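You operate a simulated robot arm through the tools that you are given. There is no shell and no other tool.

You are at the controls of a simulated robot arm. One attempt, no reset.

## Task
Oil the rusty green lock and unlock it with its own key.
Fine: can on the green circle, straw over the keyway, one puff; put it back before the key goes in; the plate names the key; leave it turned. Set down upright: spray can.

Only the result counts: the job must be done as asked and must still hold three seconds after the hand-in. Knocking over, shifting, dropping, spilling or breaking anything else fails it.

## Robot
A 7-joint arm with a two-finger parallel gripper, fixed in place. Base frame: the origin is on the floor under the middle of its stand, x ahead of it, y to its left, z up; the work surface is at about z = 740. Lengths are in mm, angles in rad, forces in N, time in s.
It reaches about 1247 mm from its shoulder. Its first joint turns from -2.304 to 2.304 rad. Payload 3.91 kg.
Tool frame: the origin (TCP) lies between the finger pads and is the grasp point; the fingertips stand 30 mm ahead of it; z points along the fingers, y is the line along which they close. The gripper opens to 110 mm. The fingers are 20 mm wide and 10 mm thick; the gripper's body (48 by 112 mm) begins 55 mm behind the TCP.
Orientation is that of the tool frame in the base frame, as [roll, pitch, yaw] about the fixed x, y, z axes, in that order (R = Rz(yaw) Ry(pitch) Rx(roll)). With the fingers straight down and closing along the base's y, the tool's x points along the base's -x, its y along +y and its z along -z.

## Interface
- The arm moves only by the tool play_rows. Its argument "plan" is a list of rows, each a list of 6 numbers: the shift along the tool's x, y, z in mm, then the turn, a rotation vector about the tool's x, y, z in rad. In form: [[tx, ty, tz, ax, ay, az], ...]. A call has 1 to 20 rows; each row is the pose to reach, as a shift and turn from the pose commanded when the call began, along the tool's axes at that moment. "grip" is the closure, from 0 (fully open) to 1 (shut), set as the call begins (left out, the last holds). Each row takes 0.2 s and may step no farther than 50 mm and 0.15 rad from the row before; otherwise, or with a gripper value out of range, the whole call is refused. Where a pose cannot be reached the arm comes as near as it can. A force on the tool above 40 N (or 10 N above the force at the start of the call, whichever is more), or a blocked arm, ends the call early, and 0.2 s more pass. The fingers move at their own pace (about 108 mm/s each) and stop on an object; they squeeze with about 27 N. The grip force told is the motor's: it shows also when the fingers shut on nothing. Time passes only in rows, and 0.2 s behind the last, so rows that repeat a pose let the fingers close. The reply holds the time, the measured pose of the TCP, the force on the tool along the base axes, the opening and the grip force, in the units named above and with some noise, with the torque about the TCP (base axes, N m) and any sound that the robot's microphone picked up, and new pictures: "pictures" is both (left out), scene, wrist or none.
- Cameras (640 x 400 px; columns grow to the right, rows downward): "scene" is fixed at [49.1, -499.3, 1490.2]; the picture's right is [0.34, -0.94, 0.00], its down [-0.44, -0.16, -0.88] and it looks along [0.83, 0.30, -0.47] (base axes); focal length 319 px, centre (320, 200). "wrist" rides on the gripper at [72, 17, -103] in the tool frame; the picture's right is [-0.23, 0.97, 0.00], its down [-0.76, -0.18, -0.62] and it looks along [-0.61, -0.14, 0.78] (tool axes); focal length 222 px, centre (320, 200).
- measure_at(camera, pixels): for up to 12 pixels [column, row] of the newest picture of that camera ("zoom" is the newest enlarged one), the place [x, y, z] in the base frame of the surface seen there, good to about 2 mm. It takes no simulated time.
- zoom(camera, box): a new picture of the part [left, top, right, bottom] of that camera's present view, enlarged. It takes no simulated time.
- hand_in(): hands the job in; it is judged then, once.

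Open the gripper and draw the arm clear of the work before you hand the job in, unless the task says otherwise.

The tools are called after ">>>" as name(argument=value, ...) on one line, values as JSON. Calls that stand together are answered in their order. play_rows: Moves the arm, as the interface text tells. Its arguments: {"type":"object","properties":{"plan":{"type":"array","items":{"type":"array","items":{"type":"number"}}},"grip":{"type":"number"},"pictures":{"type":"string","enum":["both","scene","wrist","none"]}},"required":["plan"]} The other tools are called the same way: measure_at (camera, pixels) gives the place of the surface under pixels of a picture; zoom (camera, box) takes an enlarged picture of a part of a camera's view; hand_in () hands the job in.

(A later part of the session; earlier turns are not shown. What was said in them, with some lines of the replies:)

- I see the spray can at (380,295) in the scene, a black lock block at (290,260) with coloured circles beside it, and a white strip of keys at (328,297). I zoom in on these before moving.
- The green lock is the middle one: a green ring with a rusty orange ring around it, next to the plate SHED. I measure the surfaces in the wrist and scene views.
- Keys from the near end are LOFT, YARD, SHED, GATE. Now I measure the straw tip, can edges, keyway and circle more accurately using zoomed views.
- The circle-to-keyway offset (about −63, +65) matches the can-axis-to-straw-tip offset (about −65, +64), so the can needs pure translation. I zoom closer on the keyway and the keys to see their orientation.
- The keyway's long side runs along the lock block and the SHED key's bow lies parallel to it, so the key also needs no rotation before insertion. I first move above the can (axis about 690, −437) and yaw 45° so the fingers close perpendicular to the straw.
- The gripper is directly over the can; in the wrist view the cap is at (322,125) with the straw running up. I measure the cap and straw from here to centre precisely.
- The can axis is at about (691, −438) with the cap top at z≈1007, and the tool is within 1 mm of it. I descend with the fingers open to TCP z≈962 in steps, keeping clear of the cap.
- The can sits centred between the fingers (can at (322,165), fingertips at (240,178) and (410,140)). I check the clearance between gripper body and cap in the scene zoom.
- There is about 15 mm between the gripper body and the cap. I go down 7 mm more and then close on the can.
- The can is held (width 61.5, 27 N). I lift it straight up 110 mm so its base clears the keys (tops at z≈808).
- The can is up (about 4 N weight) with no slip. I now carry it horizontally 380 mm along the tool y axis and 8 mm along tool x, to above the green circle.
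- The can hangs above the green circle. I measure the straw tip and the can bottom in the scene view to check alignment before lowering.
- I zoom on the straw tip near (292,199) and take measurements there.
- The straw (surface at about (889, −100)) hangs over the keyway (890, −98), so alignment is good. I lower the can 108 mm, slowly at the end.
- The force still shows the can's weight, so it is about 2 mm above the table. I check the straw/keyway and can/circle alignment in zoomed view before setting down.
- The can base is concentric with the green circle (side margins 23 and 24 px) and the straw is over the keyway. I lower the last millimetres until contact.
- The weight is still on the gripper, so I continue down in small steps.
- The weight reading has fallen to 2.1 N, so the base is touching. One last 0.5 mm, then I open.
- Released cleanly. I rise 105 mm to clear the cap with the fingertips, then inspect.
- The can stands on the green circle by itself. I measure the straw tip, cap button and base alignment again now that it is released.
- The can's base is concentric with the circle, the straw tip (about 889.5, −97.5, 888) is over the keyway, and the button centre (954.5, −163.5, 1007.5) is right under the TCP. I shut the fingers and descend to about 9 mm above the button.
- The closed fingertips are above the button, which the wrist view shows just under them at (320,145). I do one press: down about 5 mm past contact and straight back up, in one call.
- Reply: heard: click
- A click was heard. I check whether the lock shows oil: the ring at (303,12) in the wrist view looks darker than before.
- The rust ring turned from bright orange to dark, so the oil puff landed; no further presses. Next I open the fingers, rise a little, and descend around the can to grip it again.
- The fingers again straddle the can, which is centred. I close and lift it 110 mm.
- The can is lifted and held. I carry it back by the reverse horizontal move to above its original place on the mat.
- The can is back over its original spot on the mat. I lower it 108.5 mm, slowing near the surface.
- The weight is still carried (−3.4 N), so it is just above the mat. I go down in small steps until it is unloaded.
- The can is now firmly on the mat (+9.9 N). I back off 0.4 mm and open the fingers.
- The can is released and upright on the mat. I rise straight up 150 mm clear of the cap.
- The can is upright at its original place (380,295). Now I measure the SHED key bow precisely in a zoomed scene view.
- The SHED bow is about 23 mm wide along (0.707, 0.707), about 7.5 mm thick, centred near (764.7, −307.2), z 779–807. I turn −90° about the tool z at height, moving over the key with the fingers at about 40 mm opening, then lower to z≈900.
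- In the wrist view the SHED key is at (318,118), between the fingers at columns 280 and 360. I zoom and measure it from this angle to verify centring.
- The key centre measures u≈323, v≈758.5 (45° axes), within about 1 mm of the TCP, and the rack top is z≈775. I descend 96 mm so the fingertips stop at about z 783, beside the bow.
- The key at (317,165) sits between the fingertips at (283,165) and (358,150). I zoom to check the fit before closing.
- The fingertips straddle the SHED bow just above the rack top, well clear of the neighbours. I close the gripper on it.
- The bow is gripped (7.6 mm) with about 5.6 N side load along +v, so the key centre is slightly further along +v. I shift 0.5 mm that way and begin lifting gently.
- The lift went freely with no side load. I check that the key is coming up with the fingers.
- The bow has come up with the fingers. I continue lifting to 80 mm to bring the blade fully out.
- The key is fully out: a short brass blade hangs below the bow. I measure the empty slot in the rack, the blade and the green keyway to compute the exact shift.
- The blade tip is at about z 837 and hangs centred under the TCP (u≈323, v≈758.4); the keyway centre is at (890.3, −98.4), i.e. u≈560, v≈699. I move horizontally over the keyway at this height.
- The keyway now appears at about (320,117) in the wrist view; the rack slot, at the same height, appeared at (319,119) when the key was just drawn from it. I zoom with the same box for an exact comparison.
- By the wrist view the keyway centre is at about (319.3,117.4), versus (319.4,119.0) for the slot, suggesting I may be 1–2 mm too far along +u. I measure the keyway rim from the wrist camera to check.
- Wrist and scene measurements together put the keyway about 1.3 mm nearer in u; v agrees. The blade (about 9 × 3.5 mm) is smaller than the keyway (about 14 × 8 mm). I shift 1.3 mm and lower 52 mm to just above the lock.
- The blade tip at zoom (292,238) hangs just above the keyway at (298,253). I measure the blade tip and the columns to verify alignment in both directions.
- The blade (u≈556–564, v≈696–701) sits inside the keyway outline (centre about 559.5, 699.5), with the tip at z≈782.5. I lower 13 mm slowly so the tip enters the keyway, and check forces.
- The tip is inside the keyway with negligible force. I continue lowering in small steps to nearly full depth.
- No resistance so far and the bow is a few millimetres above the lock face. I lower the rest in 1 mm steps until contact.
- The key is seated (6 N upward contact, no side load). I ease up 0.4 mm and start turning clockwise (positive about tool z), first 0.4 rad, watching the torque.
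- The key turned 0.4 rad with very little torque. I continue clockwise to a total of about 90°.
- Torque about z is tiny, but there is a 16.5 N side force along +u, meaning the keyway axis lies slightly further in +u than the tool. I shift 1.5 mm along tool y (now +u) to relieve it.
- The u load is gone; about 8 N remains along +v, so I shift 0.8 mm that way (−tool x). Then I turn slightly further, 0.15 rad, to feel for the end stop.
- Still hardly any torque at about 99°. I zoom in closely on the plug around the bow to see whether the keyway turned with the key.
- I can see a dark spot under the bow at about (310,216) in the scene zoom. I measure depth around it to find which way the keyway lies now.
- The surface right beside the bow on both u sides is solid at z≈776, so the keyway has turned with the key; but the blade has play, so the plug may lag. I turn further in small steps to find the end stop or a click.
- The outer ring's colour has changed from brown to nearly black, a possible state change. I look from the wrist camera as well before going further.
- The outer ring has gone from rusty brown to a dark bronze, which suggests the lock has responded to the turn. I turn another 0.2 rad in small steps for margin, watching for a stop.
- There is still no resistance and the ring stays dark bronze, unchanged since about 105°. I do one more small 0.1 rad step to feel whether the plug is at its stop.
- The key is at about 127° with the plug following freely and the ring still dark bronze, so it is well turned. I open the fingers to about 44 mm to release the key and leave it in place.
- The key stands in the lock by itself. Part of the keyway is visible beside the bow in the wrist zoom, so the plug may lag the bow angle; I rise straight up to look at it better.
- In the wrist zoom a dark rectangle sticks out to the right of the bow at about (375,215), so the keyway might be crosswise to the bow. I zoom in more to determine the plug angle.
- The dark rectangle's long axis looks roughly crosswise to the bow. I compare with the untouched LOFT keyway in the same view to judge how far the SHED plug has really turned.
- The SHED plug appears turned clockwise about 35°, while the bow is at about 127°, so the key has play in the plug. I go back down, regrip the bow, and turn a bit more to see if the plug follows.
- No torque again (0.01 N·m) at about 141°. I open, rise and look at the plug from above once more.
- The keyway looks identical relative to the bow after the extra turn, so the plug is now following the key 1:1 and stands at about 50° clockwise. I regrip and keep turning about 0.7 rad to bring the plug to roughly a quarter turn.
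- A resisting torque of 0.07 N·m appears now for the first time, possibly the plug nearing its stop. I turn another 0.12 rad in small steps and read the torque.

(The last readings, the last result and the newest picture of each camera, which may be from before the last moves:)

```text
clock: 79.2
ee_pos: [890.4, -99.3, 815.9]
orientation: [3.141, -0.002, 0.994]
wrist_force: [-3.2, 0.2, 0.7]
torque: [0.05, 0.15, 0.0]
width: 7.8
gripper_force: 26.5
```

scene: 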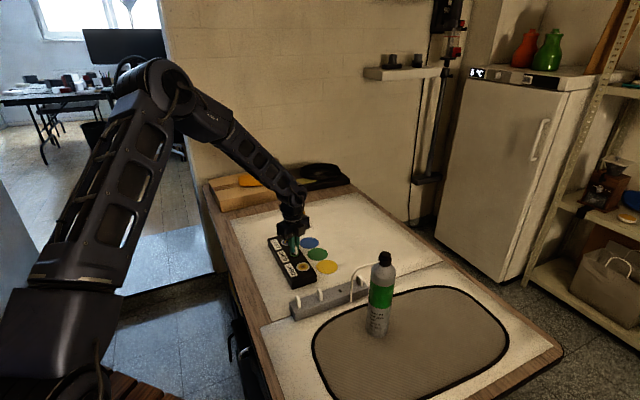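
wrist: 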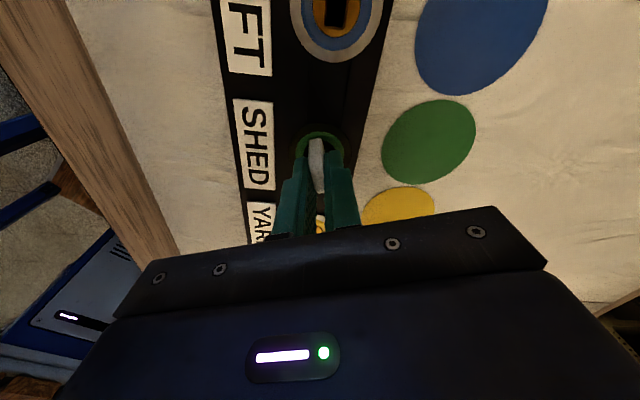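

The torque vanished again, so either the plug moved on or the blade slipped. I open and rise to look.

>>> play_rows(plan=[[0, 0, 0, 0, 0, 0], [0, 0, 0, 0, 0, 0], [0, 0, 0, 0, 0, 0], [0, 0, -10, 0, 0, 0], [0, 0, -35, 0, 0, 0], [0, 0, -60, 0, 0, 0], [0, 0, -80, 0, 0, 0], [0, 0, -80, 0, 0, 0]], grip=0.6)

>>> zoom(camera="wrist", box=[304, 105, 336, 130])

>>> zoom(camera="scene", box=[290, 250, 302, 258])

```text
clock: 81.0
ee_pos: [890.7, -99.5, 894.9]
orientation: [3.141, -0.001, 0.997]
wrist_force: [0.0, -0.1, 0.4]
torque: [-0.02, 0.02, 0.02]
width: 44.0
gripper_force: 0.0
```

scene: 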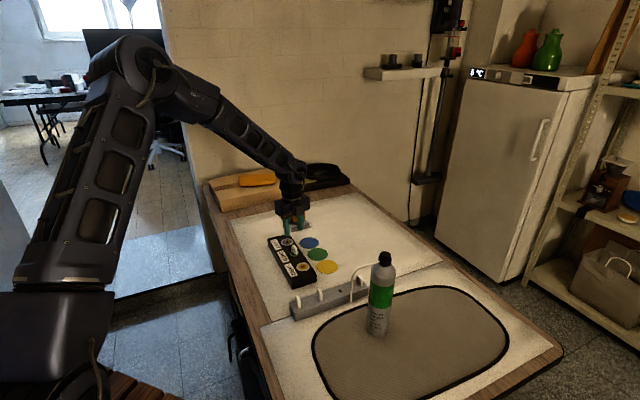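
wrist: 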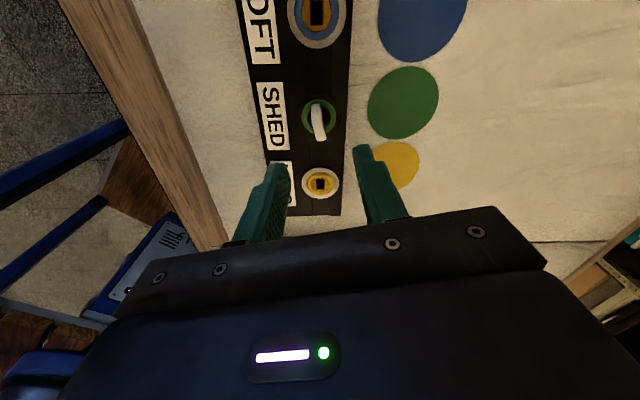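

```text
16.00 times, centred on (320, 118) of wrist
```

zoom: 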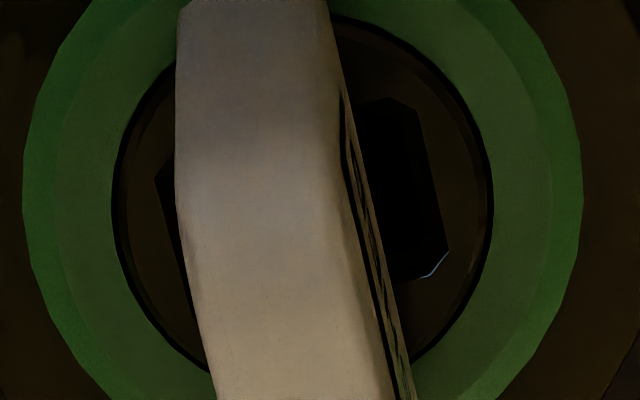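

```text
16.00 times, centred on (296, 254) of scene
```

zoom: 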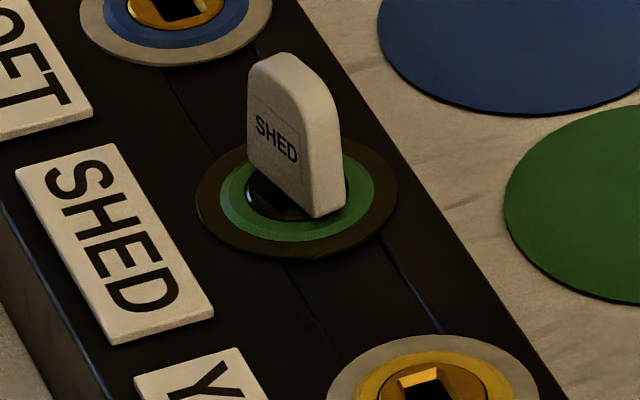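

The plug again moved with the key (same crosswise look), so it is now at roughly 76° clockwise. I regrip and turn another 0.3 rad to reach about 90°, checking the torque.

>>> play_rows(plan=[[0, 0, 25, 0, 0, 0], [0, 0, 50, 0, 0, 0], [0, 0, 68, 0, 0, 0], [0, 0, 76, 0, 0, 0], [0, 0, 80, 0, 0, 0], [0, 0, 80, 0, 0, 0]], pictures="none")

>>> play_rows(plan=[[0, 0, 0, 0, 0, 0], [0, 0, 0, 0, 0, 0], [0, 0, 0, 0, 0, 0]], grip=1, pictures="none")

>>> play_rows(plan=[[0, 0, 0, 0, 0, 0.06], [0, 0, 0, 0, 0, 0.12], [0, 0, 0, 0, 0, 0.12]], pictures="none")

>>> play_rows(plan=[[0, 0, 0, 0, 0, 0.06], [0, 0, 0, 0, 0, 0.12], [0, 0, 0, 0, 0, 0.12]], pictures="none")

```text
clock: 82.4
ee_pos: [890.4, -99.5, 814.7]
orientation: [-3.14, 0.0, 0.997]
wrist_force: [-0.2, 0.0, -0.2]
torque: [0.0, 0.01, -0.04]
width: 44.3
gripper_force: 0.0
```

```text
clock: 83.2
ee_pos: [891.4, -100.7, 815.6]
orientation: [3.14, -0.001, 0.997]
wrist_force: [-2.1, 2.0, 0.1]
torque: [0.09, 0.1, -0.03]
width: 7.8
gripper_force: 27.0
```

```text
clock: 84.0
ee_pos: [890.5, -99.9, 814.9]
orientation: [-3.141, -0.001, 0.878]
wrist_force: [-6.9, 1.1, -0.2]
torque: [0.05, 0.25, 0.04]
width: 7.6
gripper_force: 27.2
```

```text
clock: 84.8
ee_pos: [891.1, -99.1, 816.4]
orientation: [-3.142, 0.0, 0.756]
wrist_force: [-2.5, -0.3, -1.5]
torque: [0.02, 0.16, -0.02]
width: 7.6
gripper_force: 27.1
```

The tool is at yaw 43°, so the plug should be at about 90°. I open, rise and inspect.

>>> play_rows(plan=[[0, 0, 0, 0, 0, 0], [0, 0, 0, 0, 0, 0], [0, 0, 0, 0, 0, 0], [0, 0, -10, 0, 0, 0], [0, 0, -35, 0, 0, 0], [0, 0, -60, 0, 0, 0], [0, 0, -80, 0, 0, 0], [0, 0, -80, 0, 0, 0]], grip=0.6)

>>> zoom(camera="wrist", box=[304, 105, 336, 130])

>>> zoom(camera="scene", box=[290, 250, 302, 258])

>>> zoom(camera="wrist", box=[280, 0, 400, 200])

```text
clock: 86.6
ee_pos: [892.0, -99.5, 895.3]
orientation: [-3.141, -0.001, 0.76]
wrist_force: [-0.3, 0.1, 0.4]
torque: [0.01, -0.02, 0.01]
width: 44.1
gripper_force: 0.1
```

scene: 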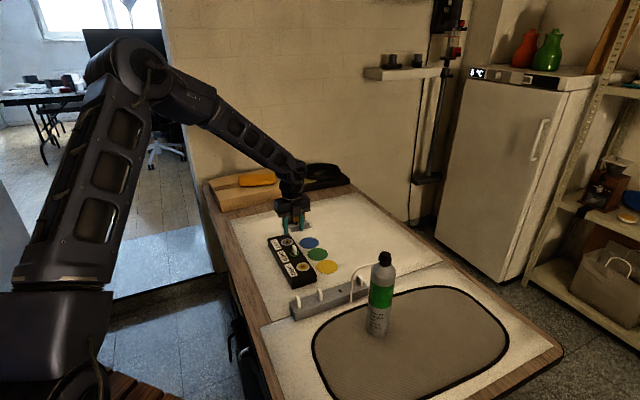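
wrist: 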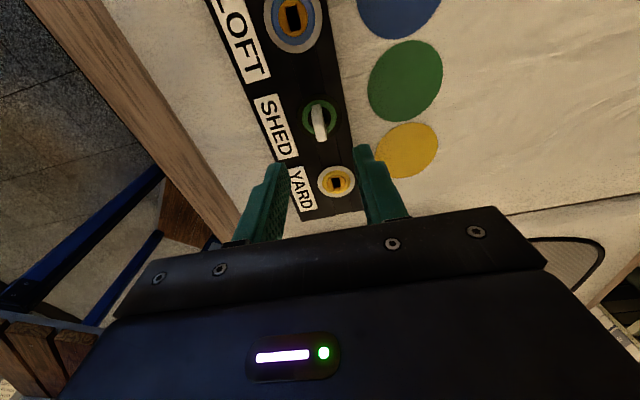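

```text
16.00 times, centred on (320, 118) of wrist
```

zoom: 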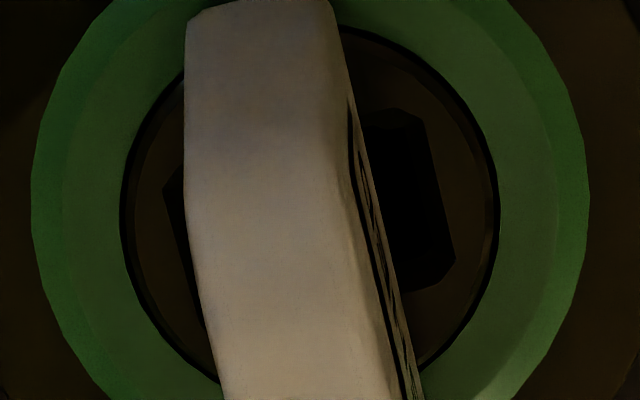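

```text
16.00 times, centred on (296, 254) of scene
```

zoom: 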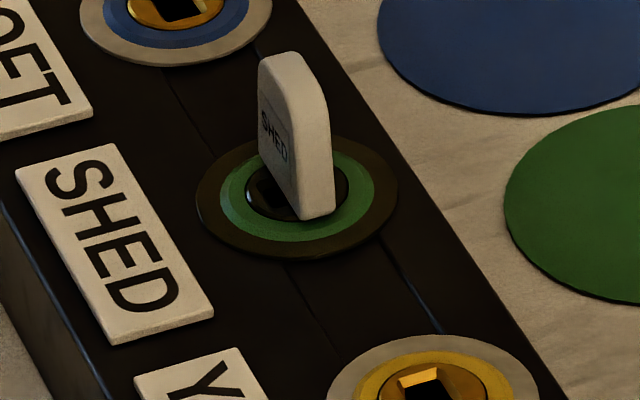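

```text
2.00 times, centred on (340, 100) of wrist
```

zoom: 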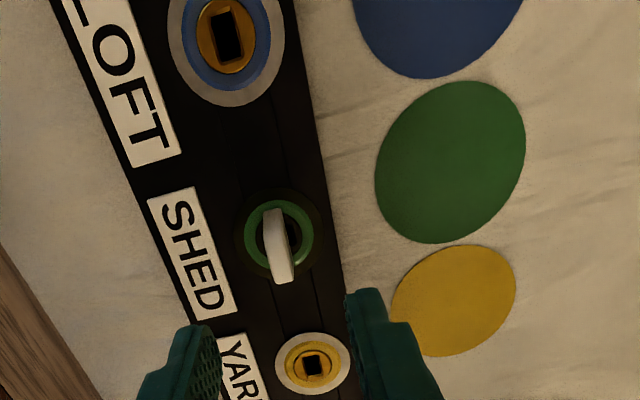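

In this view the LOFT and YARD slots lie along the block while the SHED slot shows crosswise, so the plug seems turned by 90°, but the bow is crosswise to its slot. To be sure, I regrip the key and lift it out to see the plug directly, then put it back aligned.

>>> play_rows(plan=[[0, 0, 25, 0, 0, 0], [0, 0, 50, 0, 0, 0], [0, 0, 68, 0, 0, 0], [0, 0, 76, 0, 0, 0], [0, 0, 80, 0, 0, 0], [0, 0, 80, 0, 0, 0]], pictures="none")

>>> play_rows(plan=[[0, 0, 0, 0, 0, 0], [0, 0, 0, 0, 0, 0], [0, 0, 0, 0, 0, 0]], grip=1, pictures="none")

>>> play_rows(plan=[[0, 0, -3, 0, 0, 0], [0, 0, -8, 0, 0, 0], [0, 0, -14, 0, 0, 0], [0, 0, -20, 0, 0, 0], [0, 0, -26, 0, 0, 0], [0, 0, -32, 0, 0, 0], [0, 0, -40, 0, 0, 0], [0, 0, -50, 0, 0, 0], [0, 0, -50, 0, 0, 0]])

>>> zoom(camera="scene", box=[284, 242, 308, 262])

>>> zoom(camera="wrist", box=[288, 100, 352, 150])

```text
clock: 88.0
ee_pos: [890.4, -98.7, 816.3]
orientation: [3.141, 0.0, 0.757]
wrist_force: [-0.1, 0.9, -0.2]
torque: [0.0, 0.02, -0.03]
width: 44.2
gripper_force: 0.0
```

```text
clock: 88.8
ee_pos: [890.7, -98.5, 815.7]
orientation: [3.141, 0.0, 0.757]
wrist_force: [1.3, -1.5, -0.3]
torque: [-0.05, -0.13, 0.05]
width: 7.6
gripper_force: 27.1
```

```text
clock: 90.8
ee_pos: [891.1, -98.7, 866.0]
orientation: [-3.14, 0.001, 0.758]
wrist_force: [0.0, 0.5, 0.4]
torque: [-0.01, 0.01, -0.05]
width: 0.2
gripper_force: 27.2
```

scene: 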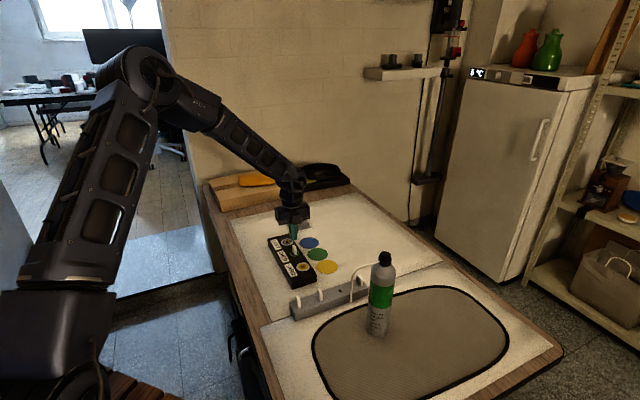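
wrist: 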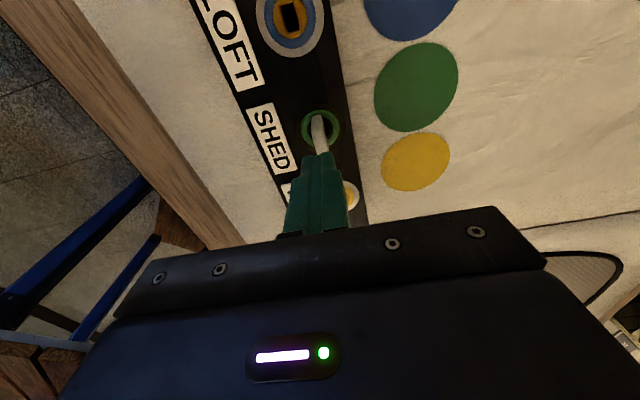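

```text
16.00 times, centred on (296, 252) of scene
```

zoom: 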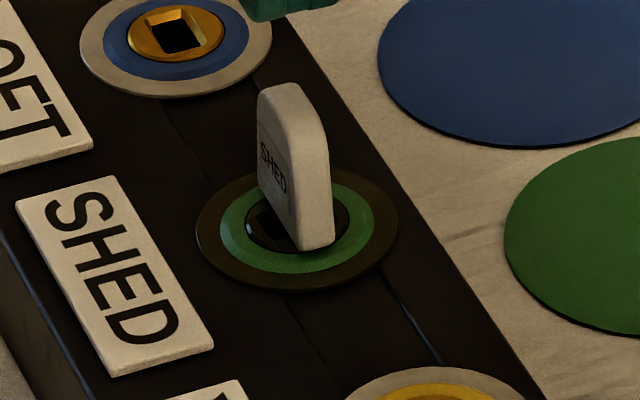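

```text
8.00 times, centred on (320, 125) of wrist
```

zoom: 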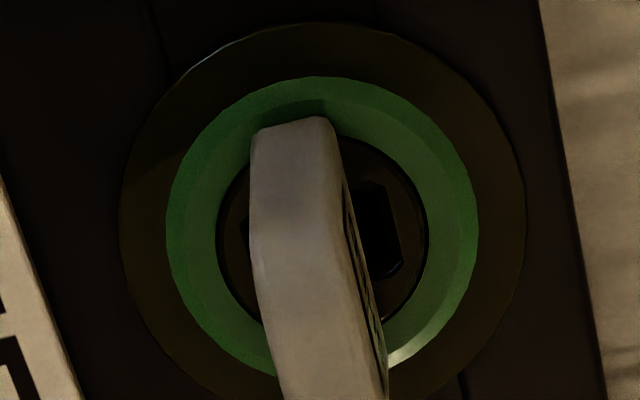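

The key slipped out of the fingers instead of lifting (width 0.2): it is now held captive by the turned plug and still seated, which confirms the lock has taken it. I reopen, regrip the bow, and add a small 0.1 rad for margin past a quarter turn.

>>> play_rows(plan=[[0, 0, 0, 0, 0, 0], [0, 0, 0, 0, 0, 0], [0, 0, 10, 0, 0, 0], [0, 0, 25, 0, 0, 0], [0, 0, 38, 0, 0, 0], [0, 0, 46, 0, 0, 0], [0, 0, 50, 0, 0, 0], [0, 0, 50, 0, 0, 0]], grip=0.6)

>>> zoom(camera="scene", box=[284, 242, 308, 262])

```text
clock: 92.6
ee_pos: [891.3, -99.5, 815.4]
orientation: [-3.14, 0.0, 0.757]
wrist_force: [0.6, 0.5, -0.2]
torque: [-0.01, 0.03, 0.02]
width: 43.9
gripper_force: 0.0
```

scene: 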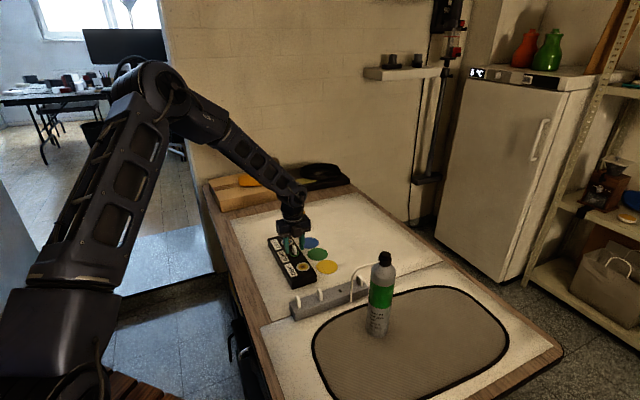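
wrist: 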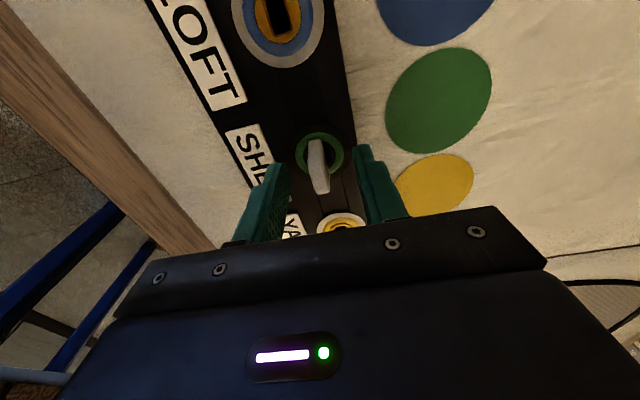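

```text
16.00 times, centred on (296, 252) of scene
```

zoom: 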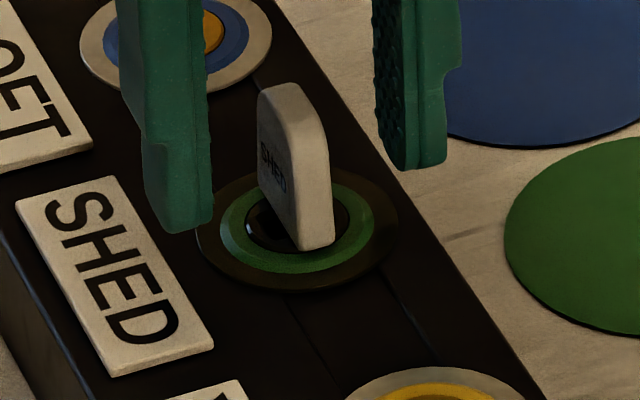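

The bow is between the open fingers again. I close and turn another 0.1 rad, reading torque for an end stop.

>>> play_rows(plan=[[0, 0, 0, 0, 0, 0], [0, 0, 0, 0, 0, 0], [0, 0, 0, 0, 0, 0]], grip=1, pictures="none")

>>> play_rows(plan=[[0, 0, 0, 0, 0, 0.05], [0, 0, 0, 0, 0, 0.1], [0, 0, 0, 0, 0, 0.1]], pictures="none")

```text
clock: 93.4
ee_pos: [890.7, -98.5, 814.6]
orientation: [3.141, -0.001, 0.758]
wrist_force: [-2.5, 2.2, 1.4]
torque: [0.09, 0.09, 0.01]
width: 7.6
gripper_force: 26.8
```

```text
clock: 94.2
ee_pos: [891.0, -99.2, 815.9]
orientation: [-3.141, 0.001, 0.656]
wrist_force: [-6.5, 4.1, 0.8]
torque: [0.59, -0.59, 0.54]
width: 9.1
gripper_force: 27.5
```

A firm stop: 0.54 N·m of torque and the bow no longer follows (width 9.1), so the plug is at its full quarter-turn end. I back off 0.07 rad to relieve the twist, then open the fingers.

>>> play_rows(plan=[[0, 0, 0, 0, 0, -0.04], [0, 0, 0, 0, 0, -0.07], [0, 0, 0, 0, 0, -0.07]], pictures="none")

>>> play_rows(plan=[[0, 0, 0, 0, 0, 0], [0, 0, 0, 0, 0, 0], [0, 0, 0, 0, 0, 0]], grip=0.6)

```text
clock: 95.0
ee_pos: [891.7, -98.5, 816.4]
orientation: [-3.141, 0.001, 0.729]
wrist_force: [-3.2, 1.1, -5.8]
torque: [0.05, 0.13, 0.12]
width: 7.5
gripper_force: 27.5
```

```text
clock: 95.8
ee_pos: [889.6, -98.7, 815.0]
orientation: [3.141, 0.002, 0.727]
wrist_force: [0.2, 1.0, -0.1]
torque: [-0.01, 0.0, 0.0]
width: 44.1
gripper_force: 0.0
```

scene: 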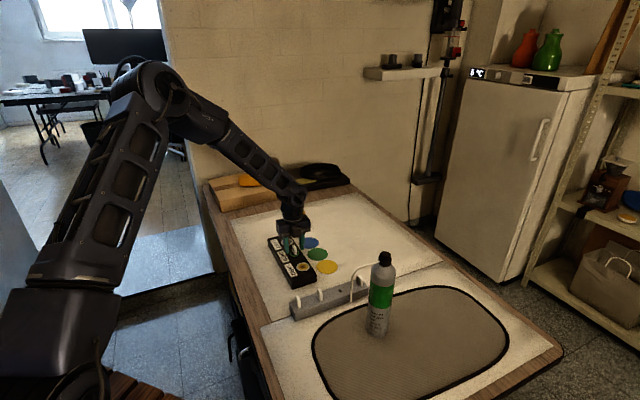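
wrist: 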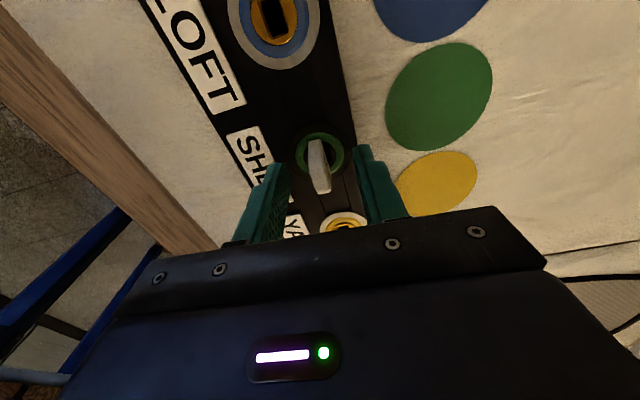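

The key is released, turned to the stop. I rise straight up 280 mm, well clear of the work, and inspect everything.

>>> play_rows(plan=[[0, 0, -5, 0, 0, 0], [0, 0, -20, 0, 0, 0], [0, 0, -50, 0, 0, 0], [0, 0, -90, 0, 0, 0], [0, 0, -135, 0, 0, 0], [0, 0, -180, 0, 0, 0], [0, 0, -225, 0, 0, 0], [0, 0, -265, 0, 0, 0], [0, 0, -280, 0, 0, 0], [0, 0, -280, 0, 0, 0]])

>>> zoom(camera="scene", box=[284, 242, 308, 262])

>>> zoom(camera="scene", box=[250, 200, 410, 350])

>>> zoom(camera="wrist", box=[280, 30, 370, 130])

```text
clock: 98.0
ee_pos: [892.0, -99.9, 1096.2]
orientation: [-3.14, 0.001, 0.727]
wrist_force: [0.3, -0.2, -0.2]
torque: [-0.01, -0.01, -0.01]
width: 44.2
gripper_force: 0.1
```

scene: 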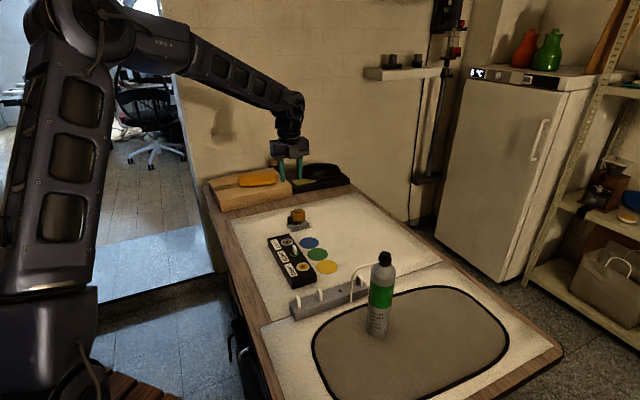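
wrist: 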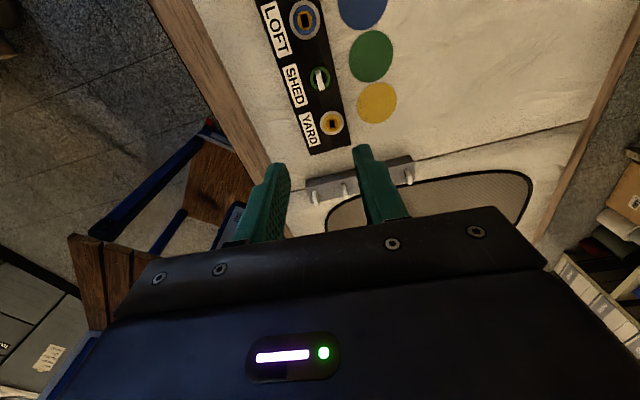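

```text
16.00 times, centred on (296, 252) of scene
```

zoom: 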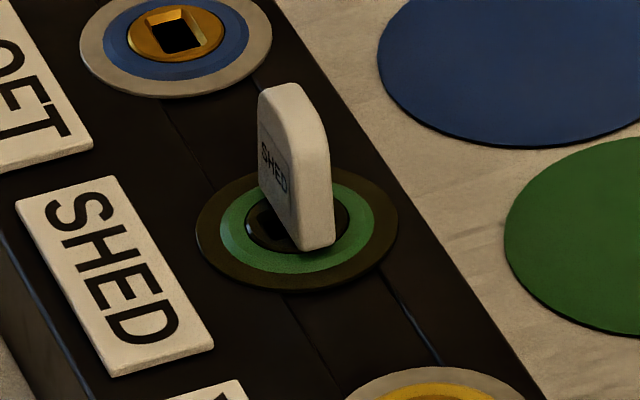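

```text
2.67 times, centred on (330, 275) of scene
```

zoom: 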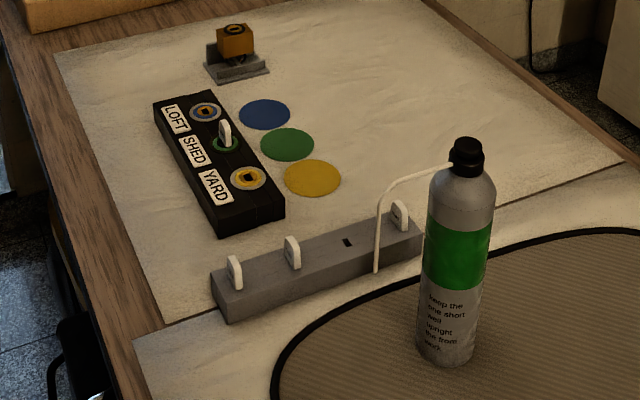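

```text
4.00 times, centred on (325, 80) of wrist
```

zoom: 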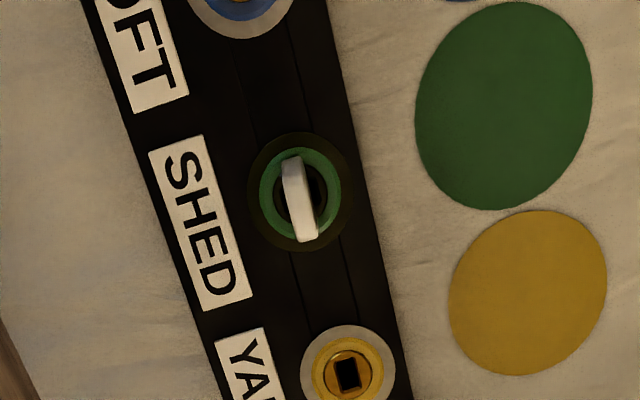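

All is in order: the SHED key stands in the green lock with the plug turned crosswise, the can is upright back on the mat, and the other keys are untouched. I open the gripper fully and move further clear before handing in.

>>> play_rows(plan=[[0, 0, -20, 0, 0, 0], [0, 0, -50, 0, 0, 0], [0, 0, -80, 0, 0, 0], [0, 0, -100, 0, 0, 0], [0, 0, -100, 0, 0, 0], [0, 0, -100, 0, 0, 0]], grip=0)

>>> zoom(camera="scene", box=[284, 242, 308, 262])

>>> measure_at(camera="scene", pixels=[[385, 253], [385, 255], [380, 300], [376, 334]])

```text
clock: 99.4
ee_pos: [892.3, -99.1, 1196.4]
orientation: [-3.141, 0.0, 0.726]
wrist_force: [-0.5, -0.1, 0.1]
torque: [-0.02, 0.0, 0.0]
width: 110.1
gripper_force: 0.1
```

scene: 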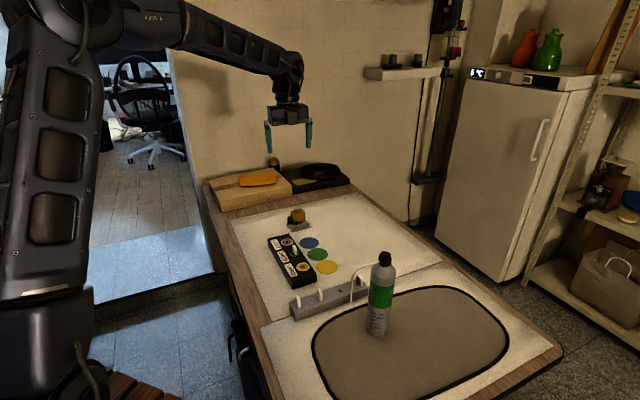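
wrist: 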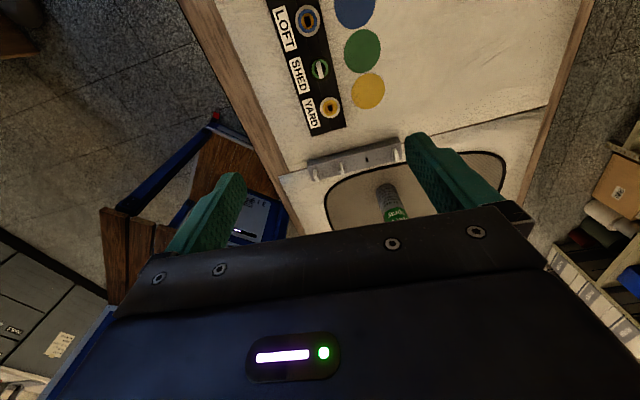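

```text
16.00 times, centred on (296, 252) of scene
```

zoom: 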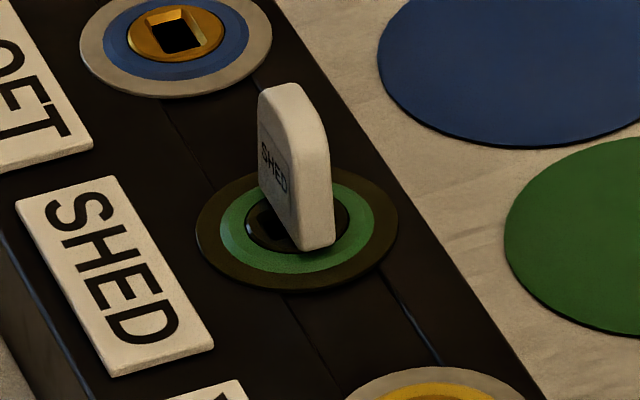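

```text
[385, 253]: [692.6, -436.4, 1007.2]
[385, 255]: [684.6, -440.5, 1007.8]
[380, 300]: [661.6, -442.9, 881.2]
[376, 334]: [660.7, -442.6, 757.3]
```

The can reads the same position as at the start (cap (692,−437), side (661,−443)) and stands upright. The SHED key stays turned in the green lock and the arm is clear, so I hand in.

>>> hand_in()

```text
The job is handed in.
```

The green lock is oiled and its SHED key is in it, turned as far as it goes. I've handed the job in, but I saw no definite sign that it unlocked.

- **Oiling:** the can stood on the green circle with the straw over the keyway. I pressed the button once and heard a click. The lock's rust ring then went from bright orange to dark brown.
- **Spray can:** it went back upright on the mat before the key went in. It measures within about 1 mm of where it started.
- **Key:** the plate names SHED, so I used that key and left the other three alone.
- **Turning:** I turned the key clockwise. For about the first 90° the lock's core (the part with the keyway) did not turn with it. After that it followed the key, and it stopped firmly after about a quarter turn of its own. The key itself has turned about 180°, so its head now sits across the keyway.
- **Unlock signs:** the ring darkened to bronze partway through the turn. When I pulled up on the key to check, it would not lift out and slipped from the fingers, still seated. I heard no unlocking sound.

The gripper is open and the arm is clear of the table. I saw nothing else moved or knocked.
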